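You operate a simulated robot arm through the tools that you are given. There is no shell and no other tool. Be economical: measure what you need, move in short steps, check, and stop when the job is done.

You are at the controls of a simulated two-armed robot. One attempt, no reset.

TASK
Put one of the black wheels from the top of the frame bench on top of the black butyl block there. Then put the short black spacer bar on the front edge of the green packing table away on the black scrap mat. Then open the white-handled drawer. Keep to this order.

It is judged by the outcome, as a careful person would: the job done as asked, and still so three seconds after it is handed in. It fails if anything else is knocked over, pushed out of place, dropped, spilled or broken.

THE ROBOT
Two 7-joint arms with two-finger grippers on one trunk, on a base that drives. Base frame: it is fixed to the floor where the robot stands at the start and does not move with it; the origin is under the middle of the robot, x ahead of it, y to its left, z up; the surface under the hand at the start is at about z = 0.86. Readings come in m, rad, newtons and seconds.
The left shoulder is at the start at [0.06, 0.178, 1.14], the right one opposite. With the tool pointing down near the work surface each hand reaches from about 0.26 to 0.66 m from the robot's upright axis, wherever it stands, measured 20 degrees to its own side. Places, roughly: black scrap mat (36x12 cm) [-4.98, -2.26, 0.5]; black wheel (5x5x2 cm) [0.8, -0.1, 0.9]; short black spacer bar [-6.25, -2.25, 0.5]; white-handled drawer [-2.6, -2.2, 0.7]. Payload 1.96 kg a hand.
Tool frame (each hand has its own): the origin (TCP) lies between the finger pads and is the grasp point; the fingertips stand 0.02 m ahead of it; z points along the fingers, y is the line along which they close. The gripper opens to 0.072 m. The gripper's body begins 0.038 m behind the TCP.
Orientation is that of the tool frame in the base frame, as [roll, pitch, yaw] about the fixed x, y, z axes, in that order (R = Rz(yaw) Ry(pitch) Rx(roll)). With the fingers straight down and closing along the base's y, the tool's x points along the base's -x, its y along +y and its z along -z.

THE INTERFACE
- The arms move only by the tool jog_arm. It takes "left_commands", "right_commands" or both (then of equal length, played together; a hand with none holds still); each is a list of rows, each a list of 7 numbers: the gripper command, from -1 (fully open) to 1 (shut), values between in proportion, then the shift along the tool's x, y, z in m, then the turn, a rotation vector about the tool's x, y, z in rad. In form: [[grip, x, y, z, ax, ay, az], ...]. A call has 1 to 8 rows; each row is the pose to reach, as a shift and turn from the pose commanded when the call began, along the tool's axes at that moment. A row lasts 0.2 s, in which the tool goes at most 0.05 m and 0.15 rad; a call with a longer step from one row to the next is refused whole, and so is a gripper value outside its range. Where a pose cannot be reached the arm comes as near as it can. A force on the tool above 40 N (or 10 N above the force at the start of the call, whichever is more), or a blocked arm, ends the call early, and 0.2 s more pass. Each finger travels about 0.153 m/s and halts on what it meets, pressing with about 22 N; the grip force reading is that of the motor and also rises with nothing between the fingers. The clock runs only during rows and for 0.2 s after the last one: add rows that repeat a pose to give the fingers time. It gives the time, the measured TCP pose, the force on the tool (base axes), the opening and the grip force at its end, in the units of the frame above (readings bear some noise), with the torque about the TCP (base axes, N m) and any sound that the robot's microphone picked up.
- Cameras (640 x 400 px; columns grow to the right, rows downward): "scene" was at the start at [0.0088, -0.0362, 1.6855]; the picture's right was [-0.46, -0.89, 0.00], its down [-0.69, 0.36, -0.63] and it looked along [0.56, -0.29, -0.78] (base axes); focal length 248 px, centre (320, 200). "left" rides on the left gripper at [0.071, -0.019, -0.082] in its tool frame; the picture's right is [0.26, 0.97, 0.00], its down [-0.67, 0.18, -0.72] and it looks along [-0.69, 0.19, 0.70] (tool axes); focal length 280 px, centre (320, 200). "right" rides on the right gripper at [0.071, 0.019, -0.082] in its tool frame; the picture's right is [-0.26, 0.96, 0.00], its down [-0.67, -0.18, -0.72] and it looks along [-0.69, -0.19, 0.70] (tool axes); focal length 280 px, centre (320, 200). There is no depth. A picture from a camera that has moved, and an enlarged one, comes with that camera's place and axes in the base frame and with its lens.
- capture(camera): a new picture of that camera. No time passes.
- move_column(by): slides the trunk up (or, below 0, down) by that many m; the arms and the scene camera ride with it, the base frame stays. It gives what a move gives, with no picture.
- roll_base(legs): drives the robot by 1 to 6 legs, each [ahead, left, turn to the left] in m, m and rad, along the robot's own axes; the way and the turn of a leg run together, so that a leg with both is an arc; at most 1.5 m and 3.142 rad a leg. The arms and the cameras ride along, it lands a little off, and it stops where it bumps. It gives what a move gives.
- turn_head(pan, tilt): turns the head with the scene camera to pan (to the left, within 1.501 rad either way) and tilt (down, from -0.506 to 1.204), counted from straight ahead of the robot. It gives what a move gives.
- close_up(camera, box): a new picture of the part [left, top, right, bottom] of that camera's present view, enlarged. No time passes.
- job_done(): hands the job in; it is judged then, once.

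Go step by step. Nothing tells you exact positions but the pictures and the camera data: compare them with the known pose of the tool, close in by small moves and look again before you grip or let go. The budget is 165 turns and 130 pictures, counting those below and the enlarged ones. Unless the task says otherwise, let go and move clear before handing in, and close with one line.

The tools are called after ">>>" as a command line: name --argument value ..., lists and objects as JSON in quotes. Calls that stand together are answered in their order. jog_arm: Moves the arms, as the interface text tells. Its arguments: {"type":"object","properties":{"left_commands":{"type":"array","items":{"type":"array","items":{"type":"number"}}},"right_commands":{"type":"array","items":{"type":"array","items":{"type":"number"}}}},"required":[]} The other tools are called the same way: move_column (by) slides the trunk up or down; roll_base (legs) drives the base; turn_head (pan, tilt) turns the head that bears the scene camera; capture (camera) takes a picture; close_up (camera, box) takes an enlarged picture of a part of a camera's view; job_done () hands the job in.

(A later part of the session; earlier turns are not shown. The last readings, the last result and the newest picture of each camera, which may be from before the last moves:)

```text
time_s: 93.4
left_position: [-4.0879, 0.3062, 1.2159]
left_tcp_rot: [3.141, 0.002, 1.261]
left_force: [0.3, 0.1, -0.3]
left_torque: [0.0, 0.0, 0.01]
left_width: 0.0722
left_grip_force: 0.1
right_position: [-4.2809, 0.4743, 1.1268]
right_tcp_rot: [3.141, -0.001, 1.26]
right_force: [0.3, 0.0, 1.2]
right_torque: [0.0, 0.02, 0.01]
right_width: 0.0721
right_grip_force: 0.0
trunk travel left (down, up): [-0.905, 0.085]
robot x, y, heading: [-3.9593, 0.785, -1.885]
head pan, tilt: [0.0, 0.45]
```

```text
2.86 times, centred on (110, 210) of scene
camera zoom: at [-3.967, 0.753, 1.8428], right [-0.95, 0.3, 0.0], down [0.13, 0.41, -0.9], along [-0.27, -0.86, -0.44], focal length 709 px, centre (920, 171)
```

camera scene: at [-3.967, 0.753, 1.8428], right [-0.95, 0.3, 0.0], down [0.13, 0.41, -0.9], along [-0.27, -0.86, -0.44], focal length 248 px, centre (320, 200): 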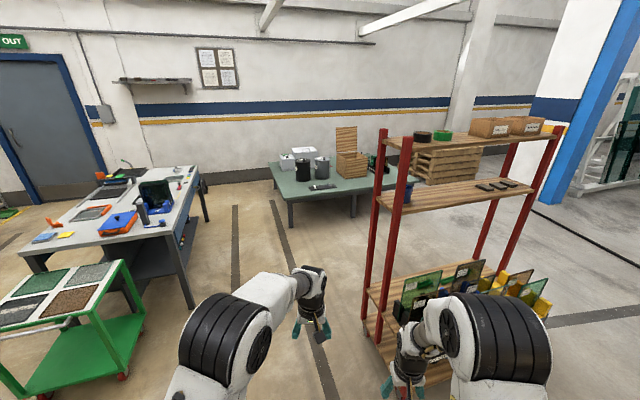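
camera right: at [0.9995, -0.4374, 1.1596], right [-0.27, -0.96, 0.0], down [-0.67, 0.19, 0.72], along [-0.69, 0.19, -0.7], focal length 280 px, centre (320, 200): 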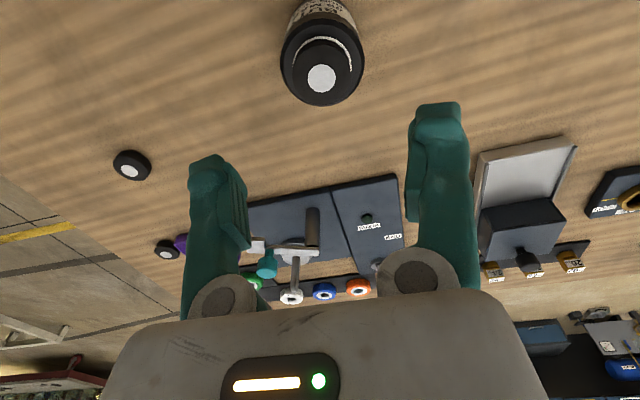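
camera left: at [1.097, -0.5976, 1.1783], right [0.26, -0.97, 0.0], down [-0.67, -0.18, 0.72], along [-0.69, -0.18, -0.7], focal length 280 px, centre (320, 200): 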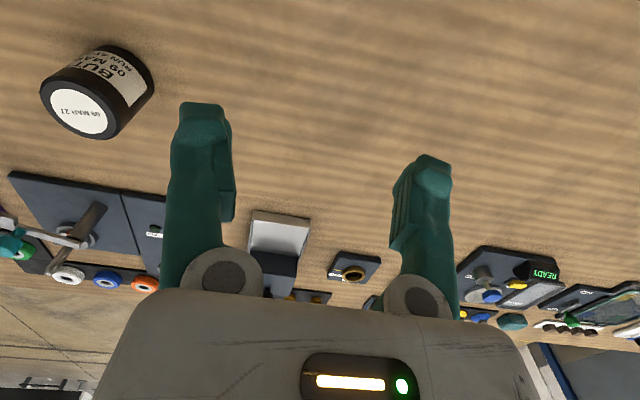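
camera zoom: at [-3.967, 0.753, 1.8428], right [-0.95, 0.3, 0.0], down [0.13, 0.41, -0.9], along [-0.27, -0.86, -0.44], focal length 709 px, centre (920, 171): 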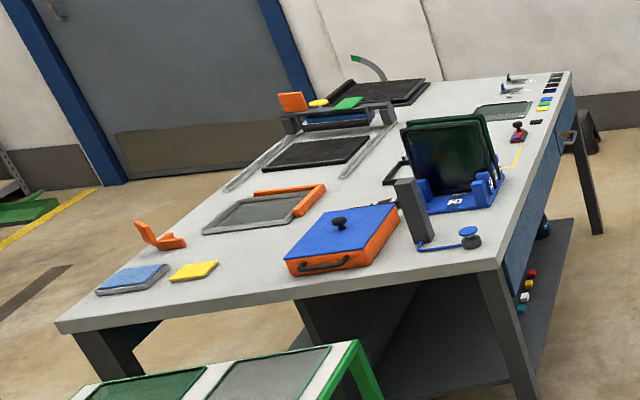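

Mat with two bars already on it sits near [-4.98, -2.26]; the table's front edge is y ≈ -2.0. I go forward between the carts, then sidestep right along the table towards the spacer bar.

>>> roll_base --legs '[[0, 0, 0.31], [1.4, 0, 0], [0.6, 0, 0], [0, -1.0, 0]]'

>>> turn_head --pan -0.5 --tilt 0.6

>>> capture --camera "scene"

```text
time_s: 109.2
left_position: [-4.9131, -1.7289, 1.2144]
left_tcp_rot: [-3.141, 0.001, 1.593]
left_force: [-0.1, 0.3, -0.5]
left_torque: [0.03, -0.03, 0.01]
left_width: 0.0724
left_grip_force: 0.0
right_position: [-5.1507, -1.6346, 1.1269]
right_tcp_rot: [3.141, 0.002, 1.593]
right_force: [0.0, 1.0, -0.6]
right_torque: [0.0, -0.01, 0.02]
right_width: 0.0719
right_grip_force: 0.1
trunk travel left (down, up): [-0.905, 0.085]
robot x, y, heading: [-4.9507, -1.2364, -1.546]
head pan, tilt: [0.0, 0.45]
```

```text
time_s: 110.1
left_position: [-4.9124, -1.7288, 1.214]
left_tcp_rot: [3.142, 0.001, 1.596]
left_force: [-0.1, -0.4, 0.0]
left_torque: [0.04, 0.0, 0.0]
left_width: 0.0721
left_grip_force: 0.0
right_position: [-5.1518, -1.6355, 1.1269]
right_tcp_rot: [3.14, -0.001, 1.594]
right_force: [-0.5, -0.2, 0.0]
right_torque: [-0.01, 0.0, 0.05]
right_width: 0.0718
right_grip_force: 0.1
trunk travel left (down, up): [-0.905, 0.085]
robot x, y, heading: [-4.9466, -1.2337, -1.548]
head pan, tilt: [-0.499, 0.6]
```

```text
93 pictures are left
camera scene: at [-4.9893, -1.2551, 1.8293], right [-0.89, 0.46, 0.0], down [0.26, 0.5, -0.83], along [-0.38, -0.73, -0.56], focal length 248 px, centre (320, 200)
```

scene: 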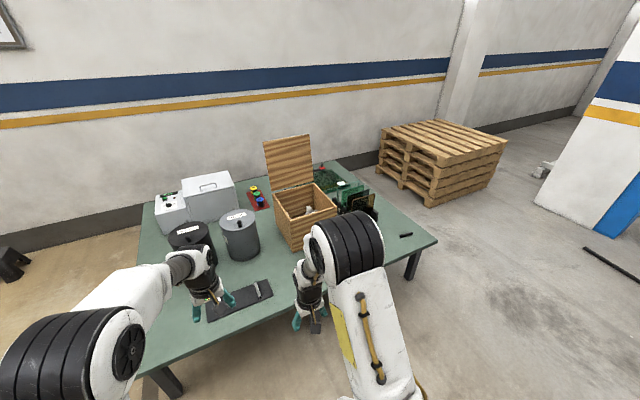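

The bar is at about [-6.28, -2.24]. I sidestep in front of it and approach.

>>> close_up --camera "scene" --box '[370, 210, 450, 260]'

>>> roll_base --legs '[[0, 0, -0.024], [0, -1.13, 0], [0.43, 0, 0]]'

>>> turn_head --pan -0.1 --tilt 0.95

>>> capture --camera "scene"

>>> capture --camera "right"

```text
8.00 times, centred on (410, 235) of scene
camera zoom: at [-4.9893, -1.2551, 1.8293], right [-0.89, 0.46, 0.0], down [0.26, 0.5, -0.83], along [-0.38, -0.73, -0.56], focal length 1984 px, centre (-400, -80)
```

zoom: 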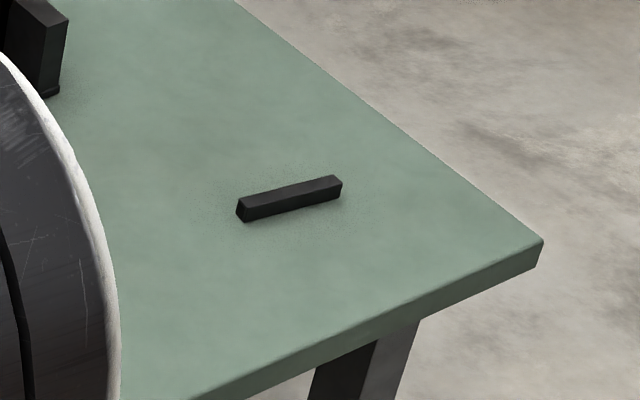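

```text
time_s: 118.5
left_position: [-6.0896, -2.144, 1.2144]
left_tcp_rot: [-3.141, 0.0, 1.541]
left_force: [0.3, 0.7, -0.3]
left_torque: [0.0, 0.0, 0.01]
left_width: 0.0722
left_grip_force: 0.1
right_position: [-6.322, -2.0371, 1.1261]
right_tcp_rot: [-3.141, 0.001, 1.542]
right_force: [0.6, 0.3, -0.5]
right_torque: [-0.04, -0.01, 0.02]
right_width: 0.0718
right_grip_force: 0.2
trunk travel left (down, up): [-0.905, 0.085]
robot x, y, heading: [-6.0983, -1.6513, -1.6]
head pan, tilt: [-0.499, 0.6]
```

```text
time_s: 119.4
left_position: [-6.0891, -2.1446, 1.2139]
left_tcp_rot: [-3.141, 0.0, 1.541]
left_force: [-0.3, 0.4, -0.5]
left_torque: [0.01, -0.01, 0.01]
left_width: 0.0722
left_grip_force: 0.0
right_position: [-6.3218, -2.0384, 1.1261]
right_tcp_rot: [-3.141, 0.0, 1.543]
right_force: [-0.2, -0.3, -0.2]
right_torque: [-0.03, 0.0, 0.05]
right_width: 0.0719
right_grip_force: 0.1
trunk travel left (down, up): [-0.905, 0.085]
robot x, y, heading: [-6.0947, -1.6515, -1.604]
head pan, tilt: [-0.099, 0.949]
```

```text
91 pictures are left
camera scene: at [-6.1045, -1.6644, 1.8009], right [-0.99, 0.13, 0.0], down [0.11, 0.81, -0.58], along [-0.08, -0.58, -0.81], focal length 248 px, centre (320, 200)
```

scene: 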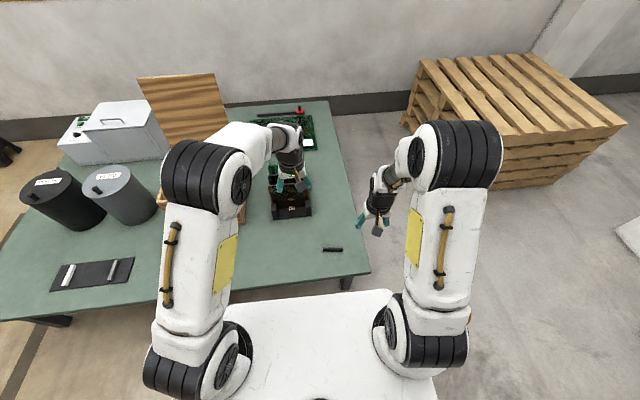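

```text
90 pictures are left
camera right: at [-6.2996, -1.9668, 1.2084], right [0.96, -0.29, 0.0], down [-0.2, -0.67, 0.72], along [-0.21, -0.68, -0.7], focal length 280 px, centre (320, 200)
```

right: 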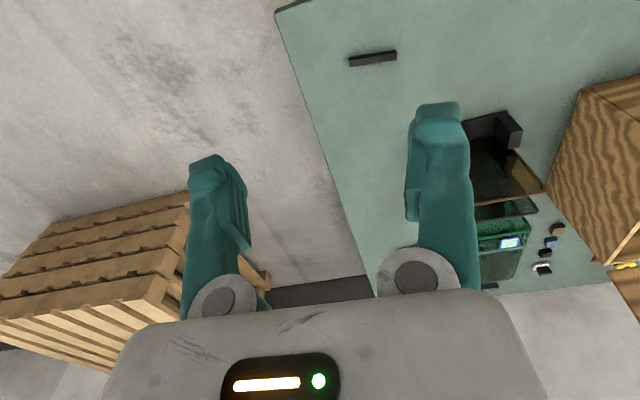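

The bar lies at about [-6.255, -2.23], about 11 cm long, turned roughly -0.17 rad from the x-axis. I turn the right hand to close across it and lower the trunk.

>>> jog_arm --right_commands '[[-1, 0, 0, 0, 0, 0, -0.145], [-1, 0, 0, 0, 0, 0, -0.29], [-1, 0, 0, 0, 0, 0, -0.435], [-1, 0, 0, 0, 0, 0, -0.58], [-1, 0, 0, 0, 0, 0, -0.725], [-1, 0, 0, 0, 0, 0, -0.87], [-1, 0, 0, 0, 0, 0, -1.015], [-1, 0, 0, 0, 0, 0, -1.16]]'

>>> jog_arm --right_commands '[[-1, 0, 0, 0, 0, 0, -0.14], [-1, 0, 0, 0, 0, 0, -0.272], [-1, 0, 0, 0, 0, 0, -0.272]]'

>>> move_column --by -0.4

>>> capture --camera "right"

>>> capture --camera "scene"

```text
time_s: 121.2
left_position: [-6.0887, -2.1446, 1.215]
left_tcp_rot: [3.14, 0.001, 1.542]
left_force: [0.4, -0.1, 0.0]
left_torque: [0.03, -0.02, 0.0]
left_width: 0.0721
left_grip_force: 0.1
right_position: [-6.3216, -2.0371, 1.1261]
right_tcp_rot: [3.141, 0.0, 2.703]
right_force: [-0.7, 0.0, -0.4]
right_torque: [0.0, -0.01, 0.03]
right_width: 0.0721
right_grip_force: 0.2
trunk travel left (down, up): [-0.905, 0.085]
robot x, y, heading: [-6.0953, -1.6519, -1.6]
head pan, tilt: [-0.099, 0.949]
```

```text
time_s: 122.0
left_position: [-6.0894, -2.1462, 1.2145]
left_tcp_rot: [-3.14, 0.0, 1.54]
left_force: [-0.9, -0.2, 0.1]
left_torque: [-0.03, -0.02, -0.01]
left_width: 0.0719
left_grip_force: 0.0
right_position: [-6.3207, -2.0379, 1.126]
right_tcp_rot: [-3.14, 0.0, 2.975]
right_force: [0.2, -0.5, -0.6]
right_torque: [-0.01, 0.0, 0.03]
right_width: 0.0719
right_grip_force: 0.1
trunk travel left (down, up): [-0.905, 0.085]
robot x, y, heading: [-6.1019, -1.6494, -1.595]
head pan, tilt: [-0.099, 0.949]
```

```text
time_s: 125.8
left_position: [-6.0902, -2.1456, 0.8144]
left_tcp_rot: [-3.14, 0.001, 1.541]
left_force: [-0.4, -0.1, -0.2]
left_torque: [-0.04, -0.01, 0.02]
left_width: 0.0721
left_grip_force: 0.0
right_position: [-6.3211, -2.0378, 0.7253]
right_tcp_rot: [3.141, 0.0, 2.972]
right_force: [-0.5, 0.6, 0.3]
right_torque: [-0.02, 0.0, 0.03]
right_width: 0.0723
right_grip_force: 0.1
trunk travel left (down, up): [-0.505, 0.485]
robot x, y, heading: [-6.1012, -1.6494, -1.603]
head pan, tilt: [-0.099, 0.949]
```

```text
89 pictures are left
camera right: at [-6.3879, -2.0058, 0.8083], right [0.42, 0.91, 0.0], down [0.63, -0.29, 0.72], along [0.65, -0.3, -0.7], focal length 280 px, centre (320, 200)
```

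right: 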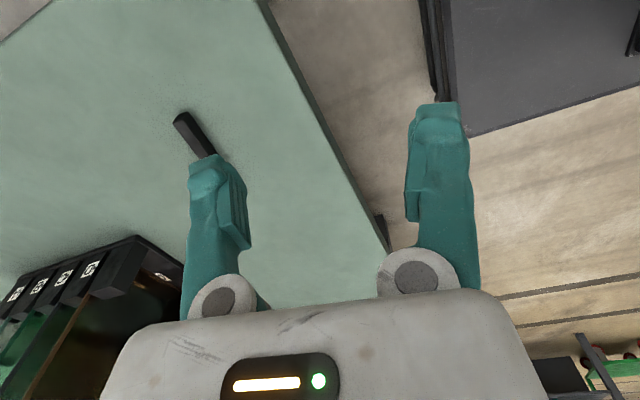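

```text
88 pictures are left
camera scene: at [-6.1043, -1.6638, 1.4009], right [-0.99, 0.13, 0.0], down [0.1, 0.81, -0.58], along [-0.07, -0.58, -0.81], focal length 248 px, centre (320, 200)
```

scene: 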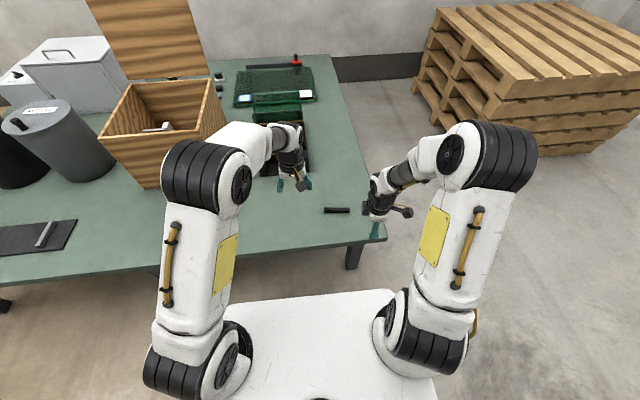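

Triangulation gives the bar at about [-6.25, -2.24, 0.51]. I bring the right hand over it, still 10 cm above.

>>> jog_arm --right_commands '[[-1, -0.02, -0.037, 0.015, 0, 0, 0], [-1, -0.04, -0.075, 0.03, 0, 0, 0], [-1, -0.06, -0.112, 0.05, 0, 0, 0], [-1, -0.08, -0.15, 0.07, 0, 0, 0], [-1, -0.1035, -0.187, 0.085, 0, 0, 0], [-1, -0.1035, -0.187, 0.105, 0, 0, 0], [-1, -0.1035, -0.187, 0.105, 0, 0, 0]]'

>>> capture --camera "right"

```text
time_s: 127.4
left_position: [-6.0886, -2.1458, 0.8143]
left_tcp_rot: [3.141, 0.001, 1.541]
left_force: [0.1, -0.9, 0.1]
left_torque: [0.02, -0.01, 0.0]
left_width: 0.0721
left_grip_force: 0.0
right_position: [-6.2506, -2.2412, 0.6206]
right_tcp_rot: [-3.141, -0.001, 2.972]
right_force: [0.6, 0.2, -0.5]
right_torque: [0.0, -0.01, 0.03]
right_width: 0.072
right_grip_force: 0.0
trunk travel left (down, up): [-0.505, 0.485]
robot x, y, heading: [-6.096, -1.653, -1.598]
head pan, tilt: [-0.099, 0.949]
```

```text
87 pictures are left
camera right: at [-6.318, -2.2092, 0.7031], right [0.42, 0.91, 0.0], down [0.63, -0.29, 0.72], along [0.65, -0.3, -0.7], focal length 280 px, centre (320, 200)
```

right: 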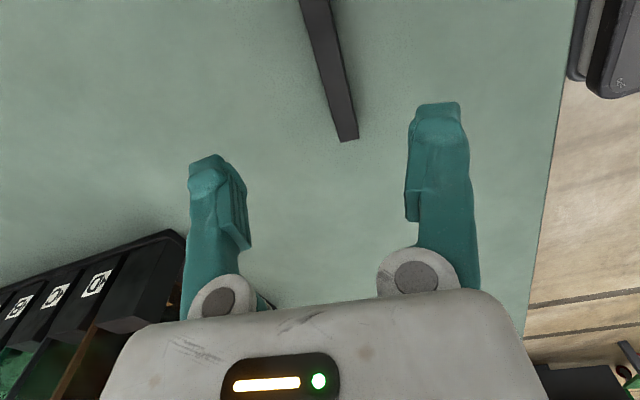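

The hand is nearly over the bar; small correction of 8 mm, then down to just above it.

>>> jog_arm --right_commands '[[-1, 0.005, 0.007, 0.03, 0, 0, 0], [-1, 0.005, 0.007, 0.06, 0, 0, 0], [-1, 0.005, 0.007, 0.075, 0, 0, 0], [-1, 0.005, 0.007, 0.075, 0, 0, 0]]'

>>> capture --camera "right"

```text
time_s: 128.4
left_position: [-6.089, -2.1457, 0.8154]
left_tcp_rot: [-3.141, -0.002, 1.54]
left_force: [-0.6, -0.7, -0.5]
left_torque: [0.03, 0.01, 0.0]
left_width: 0.072
left_grip_force: 0.1
right_position: [-6.2569, -2.2313, 0.545]
right_tcp_rot: [3.141, 0.001, 2.975]
right_force: [0.3, 0.0, -0.6]
right_torque: [0.0, -0.01, -0.01]
right_width: 0.0718
right_grip_force: 0.1
trunk travel left (down, up): [-0.505, 0.485]
robot x, y, heading: [-6.0954, -1.6502, -1.599]
head pan, tilt: [-0.099, 0.949]
```

```text
86 pictures are left
camera right: at [-6.3227, -2.1999, 0.6276], right [0.42, 0.91, 0.0], down [0.63, -0.29, 0.72], along [0.65, -0.3, -0.7], focal length 280 px, centre (320, 200)
```

right: 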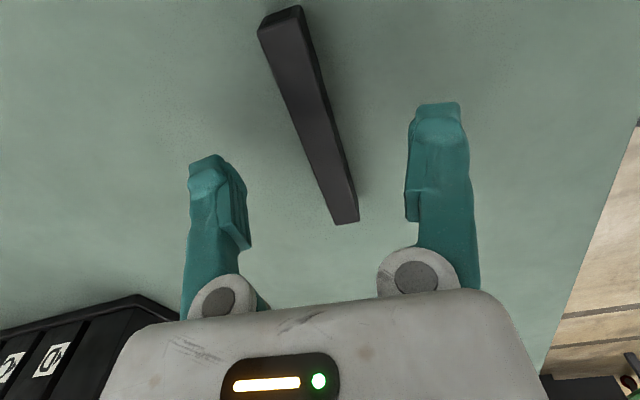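

Well aligned with the bar (centre ≈ [-6.25, -2.232]). I lower carefully, watching for contact.

>>> jog_arm --right_commands '[[-1, -0.004, 0, 0.006, 0, 0, 0], [-1, -0.004, 0, 0.012, 0, 0, 0], [-1, -0.004, 0, 0.017, 0, 0, 0], [-1, -0.004, 0, 0.017, 0, 0, 0]]'

>>> capture --camera "right"

```text
time_s: 129.4
left_position: [-6.089, -2.1459, 0.8151]
left_tcp_rot: [3.141, -0.001, 1.541]
left_force: [-0.5, 0.2, 0.2]
left_torque: [-0.01, -0.02, 0.01]
left_width: 0.0719
left_grip_force: 0.1
right_position: [-6.2521, -2.2326, 0.5294]
right_tcp_rot: [-3.141, 0.001, 2.972]
right_force: [-0.7, 0.5, 0.6]
right_torque: [0.0, 0.01, 0.02]
right_width: 0.0718
right_grip_force: 0.0
trunk travel left (down, up): [-0.505, 0.485]
robot x, y, heading: [-6.0958, -1.6492, -1.603]
head pan, tilt: [-0.099, 0.949]
```

```text
85 pictures are left
camera right: at [-6.318, -2.2002, 0.611], right [0.42, 0.91, 0.0], down [0.63, -0.29, 0.72], along [0.65, -0.3, -0.7], focal length 280 px, centre (320, 200)
```

right: 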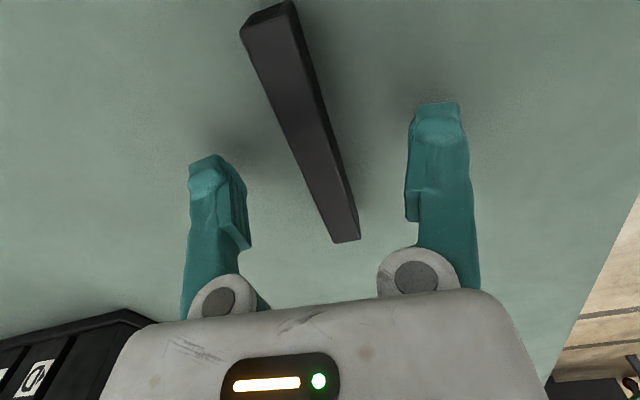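

Fingers straddle the bar a few millimetres above the table. I go down 4 mm and close gently.

>>> jog_arm --right_commands '[[-1, 0, 0, 0.004, 0, 0, 0], [-0.3, 0, 0, 0.004, 0, 0, 0], [0.3, 0, 0, 0.004, 0, 0, 0], [1, 0, 0, 0.004, 0, 0, 0], [1, 0, 0, 0.004, 0, 0, 0], [1, 0, 0, 0.004, 0, 0, 0]]'

>>> capture --camera "right"

```text
time_s: 130.8
left_position: [-6.0886, -2.1461, 0.8145]
left_tcp_rot: [-3.141, 0.0, 1.541]
left_force: [-0.1, -0.1, -0.5]
left_torque: [-0.06, 0.0, 0.0]
left_width: 0.0721
left_grip_force: 0.1
right_position: [-6.2522, -2.2331, 0.5247]
right_tcp_rot: [3.141, 0.0, 2.972]
right_force: [0.6, -0.1, 0.5]
right_torque: [0.0, -0.01, -0.03]
right_width: 0.0142
right_grip_force: 22.2
trunk travel left (down, up): [-0.505, 0.485]
robot x, y, heading: [-6.0961, -1.6502, -1.598]
head pan, tilt: [-0.099, 0.949]
```

```text
84 pictures are left
camera right: at [-6.3178, -2.2004, 0.6068], right [0.42, 0.91, 0.0], down [0.63, -0.29, 0.72], along [0.65, -0.3, -0.7], focal length 280 px, centre (320, 200)
```

right: 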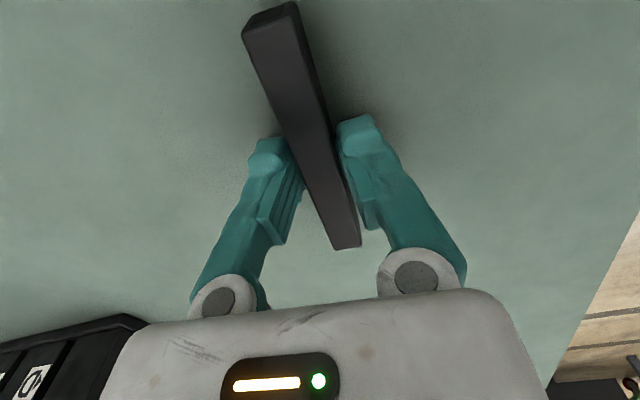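

The bar is gripped (14 mm). I lift it, back away, and sidestep left to the mat.

>>> jog_arm --right_commands '[[1, 0, 0, -0.03, 0, 0, 0], [1, 0, 0, -0.07, 0, 0, 0], [1, 0, 0, -0.11, 0, 0, 0], [1, 0, 0, -0.14, 0, 0, 0], [1, 0, 0, -0.14, 0, 0, 0]]'

>>> roll_base --legs '[[-0.3, 0, 0], [0, 0.65, 0], [0, 0.65, 0]]'

>>> turn_head --pan -0.2 --tilt 0.8

>>> capture --camera "scene"

>>> capture --camera "right"

```text
time_s: 132.0
left_position: [-6.0901, -2.1464, 0.8146]
left_tcp_rot: [3.141, 0.001, 1.541]
left_force: [0.3, 0.7, -0.3]
left_torque: [0.0, 0.01, 0.03]
left_width: 0.0719
left_grip_force: 0.0
right_position: [-6.2518, -2.2324, 0.6658]
right_tcp_rot: [-3.142, 0.001, 2.972]
right_force: [1.2, 0.5, 0.5]
right_torque: [0.0, 0.01, 0.0]
right_width: 0.0143
right_grip_force: 21.7
trunk travel left (down, up): [-0.505, 0.485]
robot x, y, heading: [-6.0991, -1.6463, -1.602]
head pan, tilt: [-0.099, 0.949]
```

```text
time_s: 140.4
left_position: [-4.7937, -1.8793, 0.8152]
left_tcp_rot: [3.141, -0.001, 1.546]
left_force: [0.3, 0.8, -0.2]
left_torque: [0.0, 0.01, -0.01]
left_width: 0.0723
left_grip_force: 0.0
right_position: [-4.9554, -1.9669, 0.6675]
right_tcp_rot: [-3.141, 0.001, 2.978]
right_force: [-0.3, 0.3, -0.4]
right_torque: [0.01, 0.02, -0.02]
right_width: 0.0144
right_grip_force: 22.3
trunk travel left (down, up): [-0.505, 0.485]
robot x, y, heading: [-4.8038, -1.3855, -1.597]
head pan, tilt: [-0.099, 0.949]
```

```text
time_s: 141.1
left_position: [-4.7941, -1.88, 0.8145]
left_tcp_rot: [-3.141, 0.001, 1.545]
left_force: [0.3, 0.5, -0.2]
left_torque: [0.02, 0.0, 0.02]
left_width: 0.0718
left_grip_force: 0.2
right_position: [-4.9568, -1.9668, 0.667]
right_tcp_rot: [3.14, 0.0, 2.978]
right_force: [-0.3, 0.2, -0.1]
right_torque: [-0.04, -0.01, -0.01]
right_width: 0.0143
right_grip_force: 21.8
trunk travel left (down, up): [-0.505, 0.485]
robot x, y, heading: [-4.8061, -1.3858, -1.597]
head pan, tilt: [-0.201, 0.799]
```

```text
83 pictures are left
camera scene: at [-4.8207, -1.4036, 1.4124], right [-0.97, 0.22, 0.0], down [0.16, 0.7, -0.7], along [-0.16, -0.68, -0.72], focal length 248 px, centre (320, 200)
```

scene: 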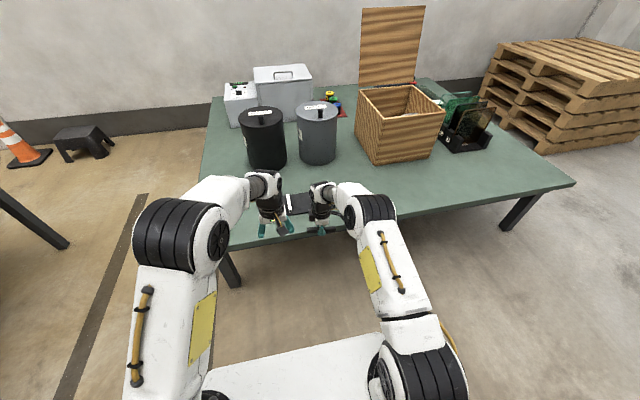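

```text
82 pictures are left
camera right: at [-5.0222, -1.935, 0.748], right [0.42, 0.91, 0.0], down [0.64, -0.29, 0.72], along [0.65, -0.3, -0.7], focal length 280 px, centre (320, 200)
```

right: 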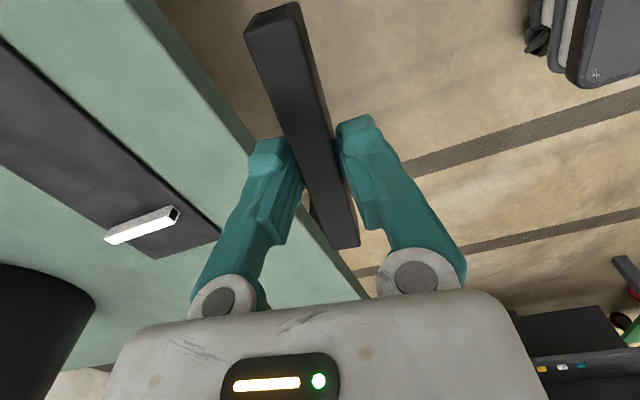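

The mat spans x −5.16…−4.785, y −2.34…−2.20, with bars at x ≈ −4.86 and −5.06; the middle (≈ −4.96, −2.27) is free. I move forward and look.

>>> roll_base --legs '[[0.27, 0, 0]]'

>>> jog_arm --right_commands '[[1, 0, 0, 0, 0, 0, -0.08], [1, 0, 0, 0, 0, 0, -0.16], [1, 0, 0, 0, 0, 0, -0.16]]'

>>> capture --camera "right"

>>> capture --camera "scene"

>>> capture --camera "left"

```text
time_s: 143.0
left_position: [-4.7985, -2.1481, 0.8139]
left_tcp_rot: [3.141, -0.002, 1.549]
left_force: [-0.1, 0.2, 0.7]
left_torque: [0.03, 0.01, -0.01]
left_width: 0.0722
left_grip_force: 0.1
right_position: [-4.96, -2.2375, 0.6658]
right_tcp_rot: [3.142, -0.001, 2.98]
right_force: [-0.7, -0.9, -0.6]
right_torque: [0.01, 0.0, 0.0]
right_width: 0.014
right_grip_force: 22.0
trunk travel left (down, up): [-0.505, 0.485]
robot x, y, heading: [-4.814, -1.6519, -1.59]
head pan, tilt: [-0.201, 0.799]
```

```text
time_s: 143.8
left_position: [-4.799, -2.1471, 0.8146]
left_tcp_rot: [3.141, -0.001, 1.55]
left_force: [-0.7, 0.0, 0.1]
left_torque: [0.02, 0.01, 0.0]
left_width: 0.0718
left_grip_force: 0.0
right_position: [-4.9607, -2.2359, 0.6651]
right_tcp_rot: [-3.141, -0.001, -3.141]
right_force: [0.4, 0.1, -0.9]
right_torque: [0.03, 0.0, -0.02]
right_width: 0.0141
right_grip_force: 21.9
trunk travel left (down, up): [-0.505, 0.485]
robot x, y, heading: [-4.8089, -1.6525, -1.587]
head pan, tilt: [-0.201, 0.799]
```

```text
81 pictures are left
camera right: at [-5.0301, -2.2158, 0.7476], right [0.26, 0.97, 0.0], down [0.67, -0.18, 0.72], along [0.69, -0.19, -0.7], focal length 280 px, centre (320, 200)
```

right: 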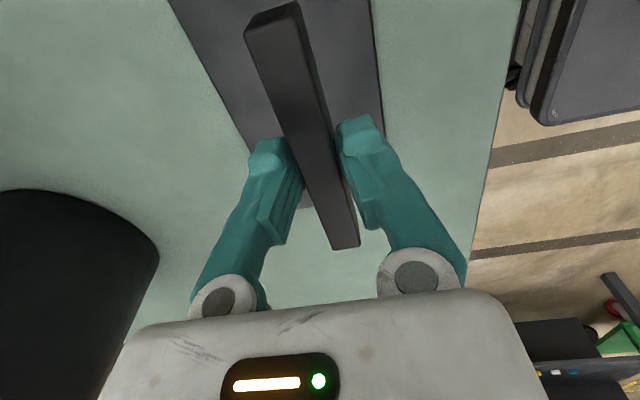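

```text
80 pictures are left
camera scene: at [-4.8269, -1.6729, 1.4124], right [-0.98, 0.22, 0.0], down [0.16, 0.7, -0.7], along [-0.15, -0.68, -0.72], focal length 248 px, centre (320, 200)
```

scene: 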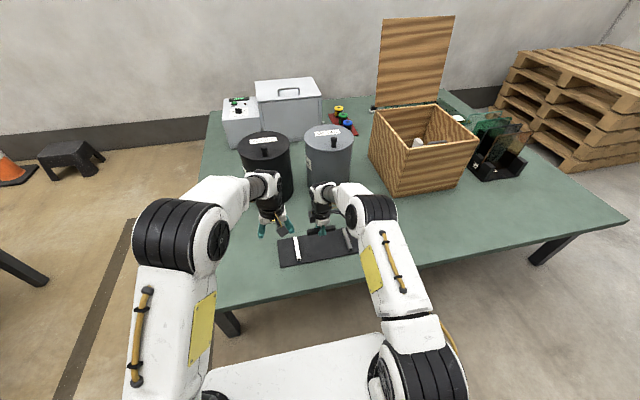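

```text
79 pictures are left
camera left: at [-4.8173, -2.0773, 0.8978], right [0.97, 0.24, 0.0], down [0.17, -0.68, 0.71], along [0.17, -0.69, -0.7], focal length 280 px, centre (320, 200)
```

left: 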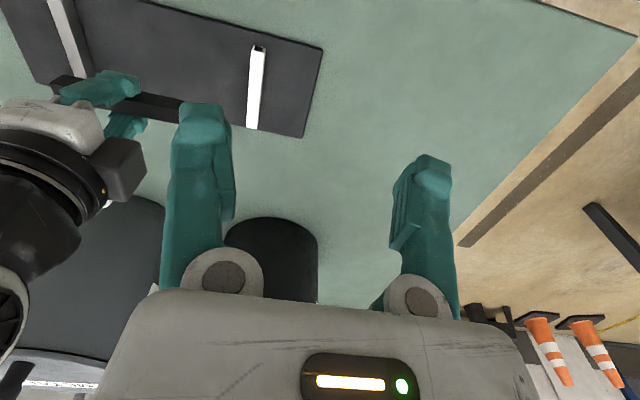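

Mat centre y ≈ -2.262, free gap between x −5.09 and −4.866, so target [-4.976, -2.262]. I move there and lower to near the mat.

>>> jog_arm --right_commands '[[1, 0.007, -0.013, 0.03, 0, 0, 0], [1, 0.015, -0.026, 0.06, 0, 0, 0], [1, 0.015, -0.026, 0.09, 0, 0, 0], [1, 0.015, -0.026, 0.115, 0, 0, 0], [1, 0.015, -0.026, 0.115, 0, 0, 0]]'

>>> capture --camera "right"

>>> capture --camera "left"

>>> close_up --camera "scene" --box '[270, 200, 366, 270]'

```text
time_s: 145.0
left_position: [-4.798, -2.1471, 0.8156]
left_tcp_rot: [3.14, 0.0, 1.55]
left_force: [0.1, -0.8, -0.5]
left_torque: [0.01, -0.02, -0.02]
left_width: 0.072
left_grip_force: 0.1
right_position: [-4.9743, -2.2591, 0.5753]
right_tcp_rot: [-3.124, 0.001, -3.14]
right_force: [-1.2, -0.2, 0.3]
right_torque: [0.02, -0.01, 0.03]
right_width: 0.0141
right_grip_force: 21.9
right hand out of reach, approached as far as the arm can: row 2, 3, 4, 5
trunk travel left (down, up): [-0.505, 0.485]
robot x, y, heading: [-4.8092, -1.6559, -1.593]
head pan, tilt: [-0.201, 0.799]
```

```text
78 pictures are left
camera right: at [-5.0445, -2.2365, 0.6575], right [0.26, 0.96, -0.02], down [0.67, -0.17, 0.72], along [0.69, -0.2, -0.69], focal length 280 px, centre (320, 200)
```

right: 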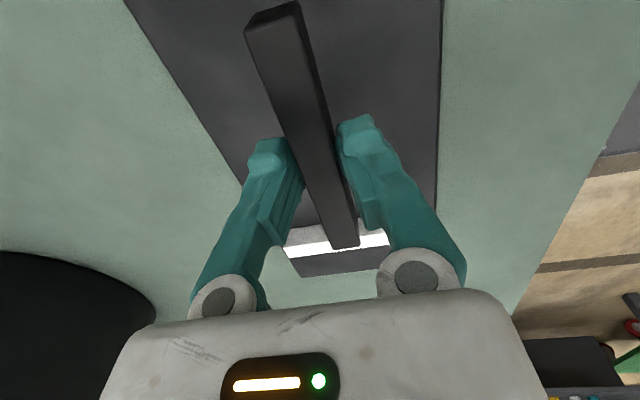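

```text
77 pictures are left
camera left: at [-4.8173, -2.0769, 0.898], right [0.97, 0.24, 0.0], down [0.17, -0.68, 0.72], along [0.17, -0.69, -0.7], focal length 280 px, centre (320, 200)
```

left: 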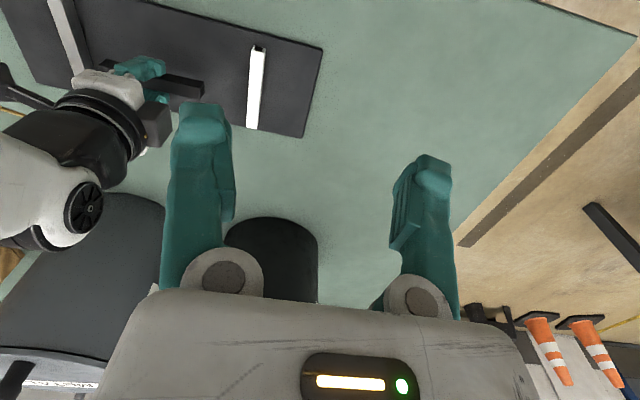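

```text
5.71 times, centred on (318, 235) of scene
camera zoom: at [-4.8268, -1.6724, 1.4124], right [-0.98, 0.22, 0.0], down [0.16, 0.7, -0.7], along [-0.15, -0.68, -0.72], focal length 1417 px, centre (331, 0)
```

zoom: 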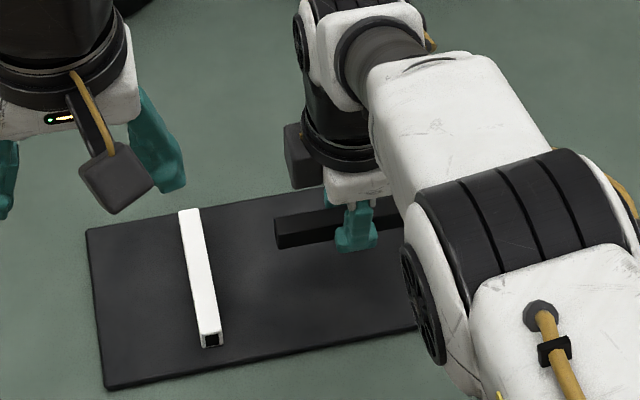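

The reach limit stopped me short. I drive 5 cm closer to gain room, then pull the hand back correspondingly.

>>> roll_base --legs '[[0.045, 0, 0]]'

>>> jog_arm --right_commands '[[1, 0, 0.02, 0, 0, 0, 0], [1, 0, 0.04, 0, 0, 0, 0], [1, 0, 0.04, 0, 0, 0, 0]]'

```text
time_s: 145.9
left_position: [-4.8002, -2.1944, 0.8142]
left_tcp_rot: [-3.141, 0.0, 1.547]
left_force: [-0.3, -1.1, -1.2]
left_torque: [0.01, -0.01, -0.02]
left_width: 0.0719
left_grip_force: 0.1
right_position: [-4.976, -2.305, 0.5755]
right_tcp_rot: [-3.126, 0.0, 3.139]
right_force: [-0.1, 0.4, 0.0]
right_torque: [0.01, 0.0, -0.02]
right_width: 0.0145
right_grip_force: 22.2
trunk travel left (down, up): [-0.505, 0.485]
robot x, y, heading: [-4.8139, -1.6988, -1.593]
head pan, tilt: [-0.201, 0.799]
```

```text
time_s: 146.7
left_position: [-4.8004, -2.1941, 0.8146]
left_tcp_rot: [3.141, 0.001, 1.548]
left_force: [-0.1, -0.5, -0.3]
left_torque: [0.01, -0.01, -0.02]
left_width: 0.0722
left_grip_force: 0.2
right_position: [-4.9745, -2.2628, 0.5766]
right_tcp_rot: [-3.124, 0.002, 3.14]
right_force: [1.3, -0.4, 0.6]
right_torque: [0.03, 0.01, -0.02]
right_width: 0.0143
right_grip_force: 22.1
trunk travel left (down, up): [-0.505, 0.485]
robot x, y, heading: [-4.8086, -1.6954, -1.593]
head pan, tilt: [-0.201, 0.799]
```

At [-4.974, -2.263]. I level the hand and go down near the mat.

>>> jog_arm --right_commands '[[1, 0, 0, 0.015, -0.0176, 0, 0], [1, 0, 0, 0.03, -0.0176, 0, 0], [1, 0, 0, 0.038, -0.0176, 0, 0], [1, 0, 0, 0.038, -0.0176, 0, 0]]'

>>> capture --camera "right"

>>> capture --camera "left"

```text
time_s: 147.7
left_position: [-4.8001, -2.1925, 0.815]
left_tcp_rot: [-3.141, 0.001, 1.548]
left_force: [0.2, 0.8, -0.4]
left_torque: [-0.02, -0.01, 0.02]
left_width: 0.072
left_grip_force: 0.1
right_position: [-4.9761, -2.2643, 0.5381]
right_tcp_rot: [-3.141, 0.0, 3.14]
right_force: [-0.1, -0.4, -0.3]
right_torque: [0.03, 0.0, 0.0]
right_width: 0.0143
right_grip_force: 22.0
trunk travel left (down, up): [-0.505, 0.485]
robot x, y, heading: [-4.8111, -1.7008, -1.593]
head pan, tilt: [-0.201, 0.799]
```

```text
75 pictures are left
camera right: at [-5.0466, -2.2435, 0.6196], right [0.26, 0.96, 0.0], down [0.67, -0.18, 0.72], along [0.69, -0.19, -0.7], focal length 280 px, centre (320, 200)
```

right: 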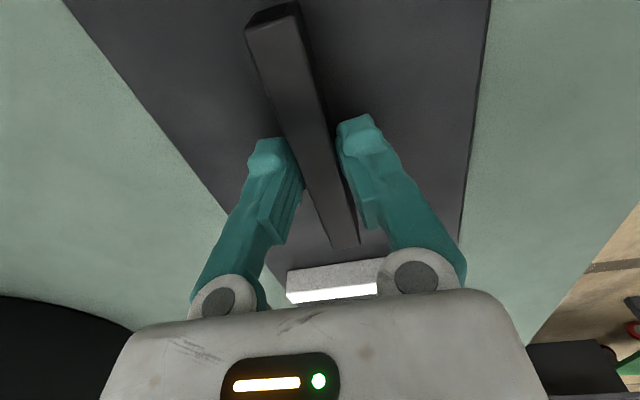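

```text
74 pictures are left
camera left: at [-4.8186, -2.1222, 0.8978], right [0.97, 0.24, 0.0], down [0.17, -0.68, 0.72], along [0.17, -0.69, -0.7], focal length 280 px, centre (320, 200)
```

left: 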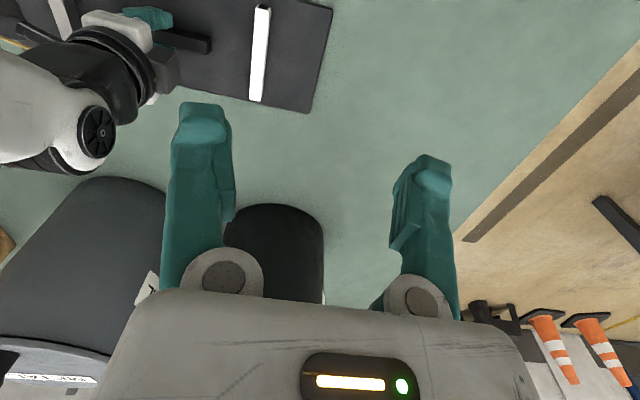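

The bar hovers over the free middle of the mat. I lower in 2 mm steps to contact.

>>> jog_arm --right_commands '[[1, 0, 0, 0.002, 0, 0, 0], [1, 0, 0, 0.004, 0, 0, 0], [1, 0, 0, 0.006, 0, 0, 0], [1, 0, 0, 0.008, 0, 0, 0], [1, 0, 0, 0.008, 0, 0, 0]]'

```text
time_s: 148.9
left_position: [-4.7994, -2.1917, 0.8152]
left_tcp_rot: [3.142, 0.002, 1.548]
left_force: [0.3, 0.0, 0.8]
left_torque: [0.03, -0.02, 0.01]
left_width: 0.072
left_grip_force: 0.0
right_position: [-4.9773, -2.2646, 0.5306]
right_tcp_rot: [-3.137, -0.001, 3.14]
right_force: [-5.5, 0.1, 23.9]
right_torque: [0.02, 0.06, 0.02]
right_width: 0.0143
right_grip_force: 22.0
trunk travel left (down, up): [-0.505, 0.485]
robot x, y, heading: [-4.8151, -1.6971, -1.591]
head pan, tilt: [-0.201, 0.799]
```

Contact (24 N) on the mat. I ease up slightly, open, and rise.

>>> jog_arm --right_commands '[[1, 0, 0, -0.002, 0, 0, 0], [0.5, 0, 0, -0.002, 0, 0, 0], [0, 0, 0, -0.002, 0, 0, 0], [-0.5, 0, 0, -0.002, 0, 0, 0], [-0.5, 0, 0, -0.03, 0, 0, 0], [-0.5, 0, 0, -0.07, 0, 0, 0], [-0.5, 0, 0, -0.11, 0, 0, 0], [-0.5, 0, 0, -0.15, 0, 0, 0]]'

>>> capture --camera "right"

>>> capture --camera "left"

```text
time_s: 150.7
left_position: [-4.7996, -2.1933, 0.8143]
left_tcp_rot: [-3.141, 0.0, 1.548]
left_force: [-0.8, 1.0, 0.4]
left_torque: [0.02, 0.01, -0.02]
left_width: 0.072
left_grip_force: 0.1
right_position: [-4.9764, -2.2642, 0.6808]
right_tcp_rot: [3.14, 0.0, 3.14]
right_force: [0.8, 0.1, 0.4]
right_torque: [0.01, -0.04, -0.04]
right_width: 0.0539
right_grip_force: 0.0
trunk travel left (down, up): [-0.505, 0.485]
robot x, y, heading: [-4.8117, -1.6967, -1.592]
head pan, tilt: [-0.201, 0.799]
```

```text
73 pictures are left
camera right: at [-5.0473, -2.2438, 0.7631], right [0.26, 0.96, 0.0], down [0.67, -0.18, 0.72], along [0.69, -0.19, -0.7], focal length 280 px, centre (320, 200)
```

right: 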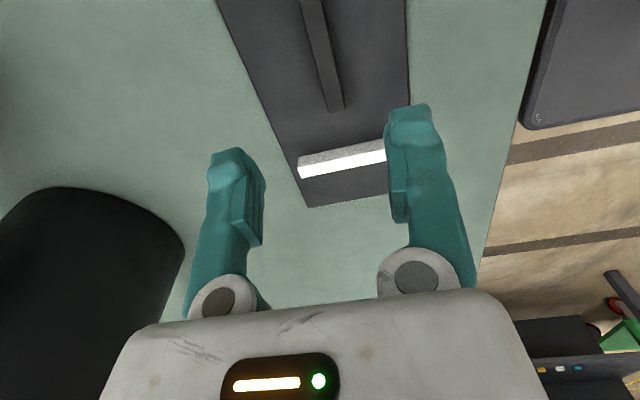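

```text
72 pictures are left
camera left: at [-4.8186, -2.1218, 0.898], right [0.97, 0.24, 0.0], down [0.17, -0.68, 0.72], along [0.17, -0.69, -0.7], focal length 280 px, centre (320, 200)
```

left: 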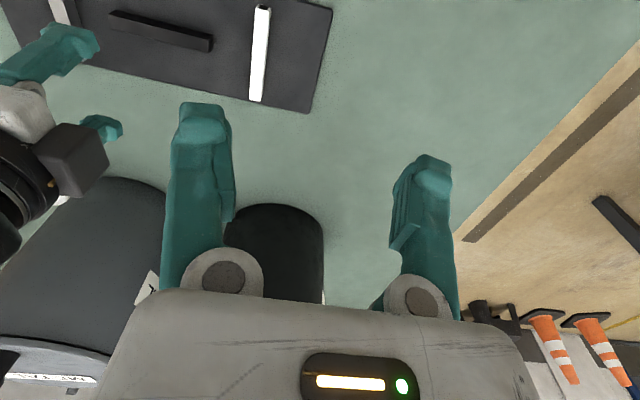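

The spacer bar lies flat on the mat between the other two. I back away and look left at the desk.

>>> roll_base --legs '[[-0.45, 0, 0]]'

>>> turn_head --pan 1.3 --tilt 0.4

>>> capture --camera "scene"

```text
time_s: 153.4
left_position: [-4.7896, -1.7385, 0.8143]
left_tcp_rot: [3.141, -0.001, 1.555]
left_force: [0.2, -0.9, 0.3]
left_torque: [0.01, 0.0, 0.0]
left_width: 0.0719
left_grip_force: 0.1
right_position: [-4.9654, -1.8121, 0.6811]
right_tcp_rot: [3.141, 0.0, -3.138]
right_force: [0.8, 0.1, 0.0]
right_torque: [0.01, 0.0, -0.01]
right_width: 0.0538
right_grip_force: 0.0
trunk travel left (down, up): [-0.505, 0.485]
robot x, y, heading: [-4.8018, -1.244, -1.585]
head pan, tilt: [-0.201, 0.799]
```

```text
time_s: 155.0
left_position: [-4.7895, -1.7394, 0.8143]
left_tcp_rot: [3.141, 0.0, 1.555]
left_force: [-0.9, 0.0, 0.5]
left_torque: [-0.04, -0.02, 0.01]
left_width: 0.0719
left_grip_force: 0.0
right_position: [-4.9648, -1.8123, 0.6811]
right_tcp_rot: [3.139, 0.0, -3.137]
right_force: [-0.1, 0.2, 0.1]
right_torque: [0.02, 0.04, 0.01]
right_width: 0.054
right_grip_force: 0.0
trunk travel left (down, up): [-0.505, 0.485]
robot x, y, heading: [-4.8037, -1.2454, -1.586]
head pan, tilt: [1.3, 0.4]
```

```text
71 pictures are left
camera scene: at [-4.7125, -1.212, 1.4475], right [-0.29, -0.96, 0.0], down [-0.37, 0.11, -0.92], along [0.88, -0.26, -0.39], focal length 248 px, centre (320, 200)
```

scene: 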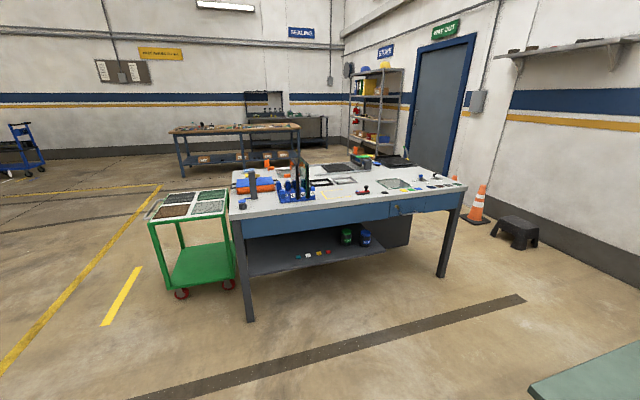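

>>> close_up --camera "scene" --box '[220, 150, 480, 290]'

>>> close_up --camera "scene" --box '[380, 170, 480, 230]'

```text
2.46 times, centred on (350, 220) of scene
camera zoom: at [-4.7125, -1.212, 1.4475], right [-0.29, -0.96, 0.0], down [-0.37, 0.11, -0.92], along [0.88, -0.26, -0.39], focal length 610 px, centre (246, 151)
```

zoom: 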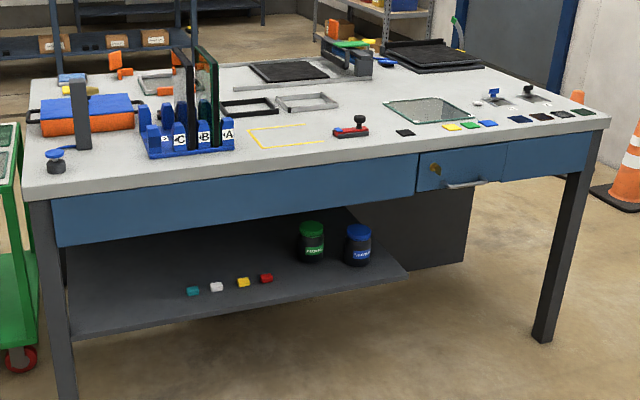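

```text
6.40 times, centred on (430, 200) of scene
camera zoom: at [-4.7125, -1.212, 1.4475], right [-0.29, -0.96, 0.0], down [-0.37, 0.11, -0.92], along [0.88, -0.26, -0.39], focal length 1587 px, centre (-384, 200)
```

zoom: 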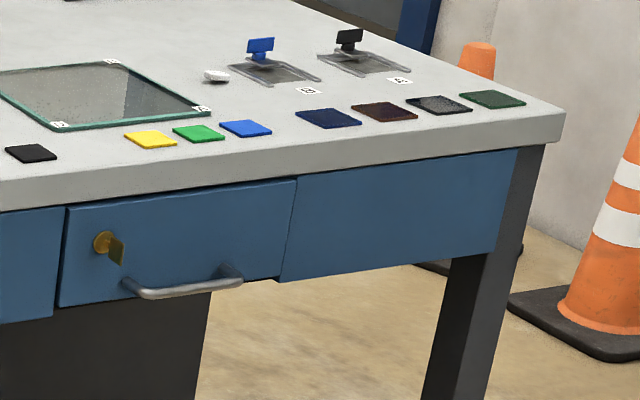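

The drawer on this near side has a silver handle with a brass lock, at about [-3.33, -2.4], not at the given place. The white-handled one should be on the desk's other side, x ≈ -2.6, so I go around the green cart to look.

>>> roll_base --legs '[[0, 0.85, 0.0], [-1.4, 0, 0], [-0.5, 0, 0], [0, 1.3, 0], [0, 1.2, 0]]'

>>> turn_head --pan -0.5 --tilt 0.35

>>> capture --camera "scene"

```text
time_s: 180.4
left_position: [-1.448, 0.121, 0.8147]
left_tcp_rot: [3.14, -0.001, 1.559]
left_force: [-0.4, 0.1, 0.3]
left_torque: [0.01, 0.01, 0.01]
left_width: 0.0719
left_grip_force: 0.0
right_position: [-1.6253, 0.0467, 0.6809]
right_tcp_rot: [3.141, 0.0, -3.134]
right_force: [0.2, 0.0, -0.2]
right_torque: [0.06, 0.01, -0.05]
right_width: 0.0542
right_grip_force: 0.1
trunk travel left (down, up): [-0.505, 0.485]
robot x, y, heading: [-1.4654, 0.6169, -1.581]
head pan, tilt: [1.3, 0.4]
```

```text
time_s: 182.2
left_position: [-1.4489, 0.1214, 0.8138]
left_tcp_rot: [-3.141, 0.001, 1.559]
left_force: [0.7, 0.2, 0.4]
left_torque: [0.0, 0.01, 0.0]
left_width: 0.0721
left_grip_force: 0.1
right_position: [-1.6253, 0.0468, 0.6803]
right_tcp_rot: [3.141, 0.001, -3.134]
right_force: [-0.2, 0.4, -0.8]
right_torque: [0.03, -0.01, 0.0]
right_width: 0.0536
right_grip_force: 0.0
trunk travel left (down, up): [-0.505, 0.485]
robot x, y, heading: [-1.4648, 0.618, -1.584]
head pan, tilt: [-0.499, 0.351]
```

```text
68 pictures are left
camera scene: at [-1.5099, 0.5932, 1.452], right [-0.87, 0.49, 0.0], down [0.17, 0.3, -0.94], along [-0.46, -0.82, -0.34], focal length 248 px, centre (320, 200)
```

scene: 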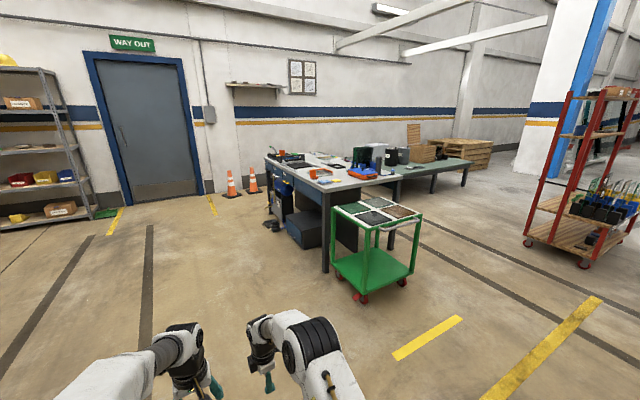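

The near (+x) side of the desk is open. I move ahead and look at it square on.

>>> roll_base --legs '[[1.4, 0, 0], [0.9, 0, 0], [0, 0, -1.45]]'

>>> turn_head --pan 0.0 --tilt 0.5

>>> capture --camera "scene"

```text
time_s: 197.2
left_position: [-1.9837, -1.7864, 0.815]
left_tcp_rot: [3.141, 0.0, 0.087]
left_force: [-0.4, 0.0, -0.5]
left_torque: [-0.01, -0.03, 0.0]
left_width: 0.072
left_grip_force: 0.1
right_position: [-2.0756, -1.6162, 0.6812]
right_tcp_rot: [-3.14, 0.002, 1.676]
right_force: [0.0, -0.7, 0.5]
right_torque: [-0.02, -0.01, -0.03]
right_width: 0.054
right_grip_force: 0.1
trunk travel left (down, up): [-0.505, 0.485]
robot x, y, heading: [-1.4955, -1.7214, -3.057]
head pan, tilt: [-0.499, 0.351]
```

```text
time_s: 198.2
left_position: [-1.9833, -1.7847, 0.8145]
left_tcp_rot: [-3.14, -0.002, 0.086]
left_force: [0.2, -0.6, -0.2]
left_torque: [-0.01, 0.03, 0.0]
left_width: 0.0723
left_grip_force: 0.0
right_position: [-2.0754, -1.6174, 0.681]
right_tcp_rot: [3.14, 0.002, 1.678]
right_force: [0.4, 0.1, -0.3]
right_torque: [-0.03, -0.01, -0.02]
right_width: 0.0542
right_grip_force: 0.1
trunk travel left (down, up): [-0.505, 0.485]
robot x, y, heading: [-1.4951, -1.7193, -3.06]
head pan, tilt: [0.0, 0.499]
```

```text
67 pictures are left
camera scene: at [-1.5233, -1.7237, 1.4384], right [-0.08, 1.0, 0.0], down [0.48, 0.04, -0.88], along [-0.87, -0.07, -0.48], focal length 248 px, centre (320, 200)
```

scene: 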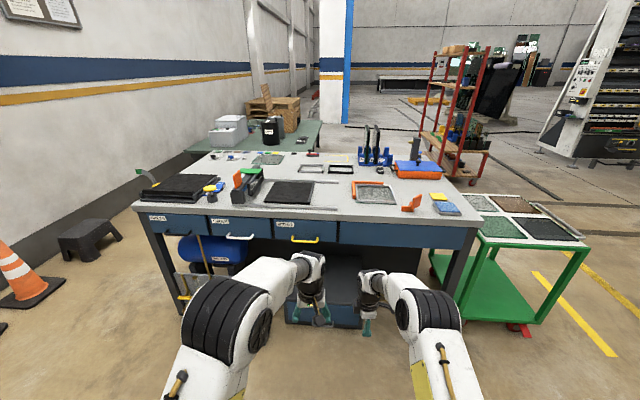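

The near side has three drawers; I zoom in on the handles.

>>> close_up --camera "scene" --box '[135, 170, 335, 300]'

```text
3.08 times, centred on (235, 235) of scene
camera zoom: at [-1.5233, -1.7237, 1.4384], right [-0.08, 1.0, 0.0], down [0.48, 0.04, -0.88], along [-0.87, -0.07, -0.48], focal length 763 px, centre (582, 92)
```

zoom: 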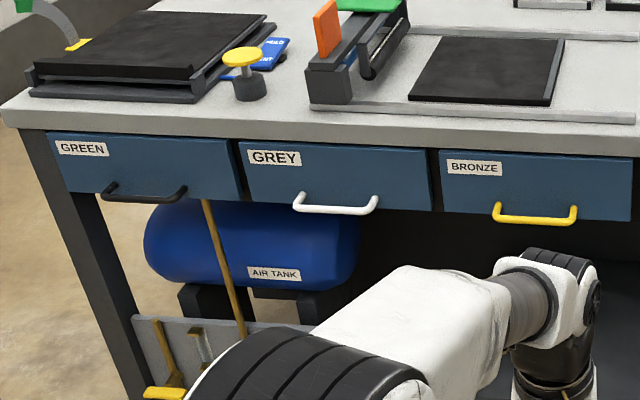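

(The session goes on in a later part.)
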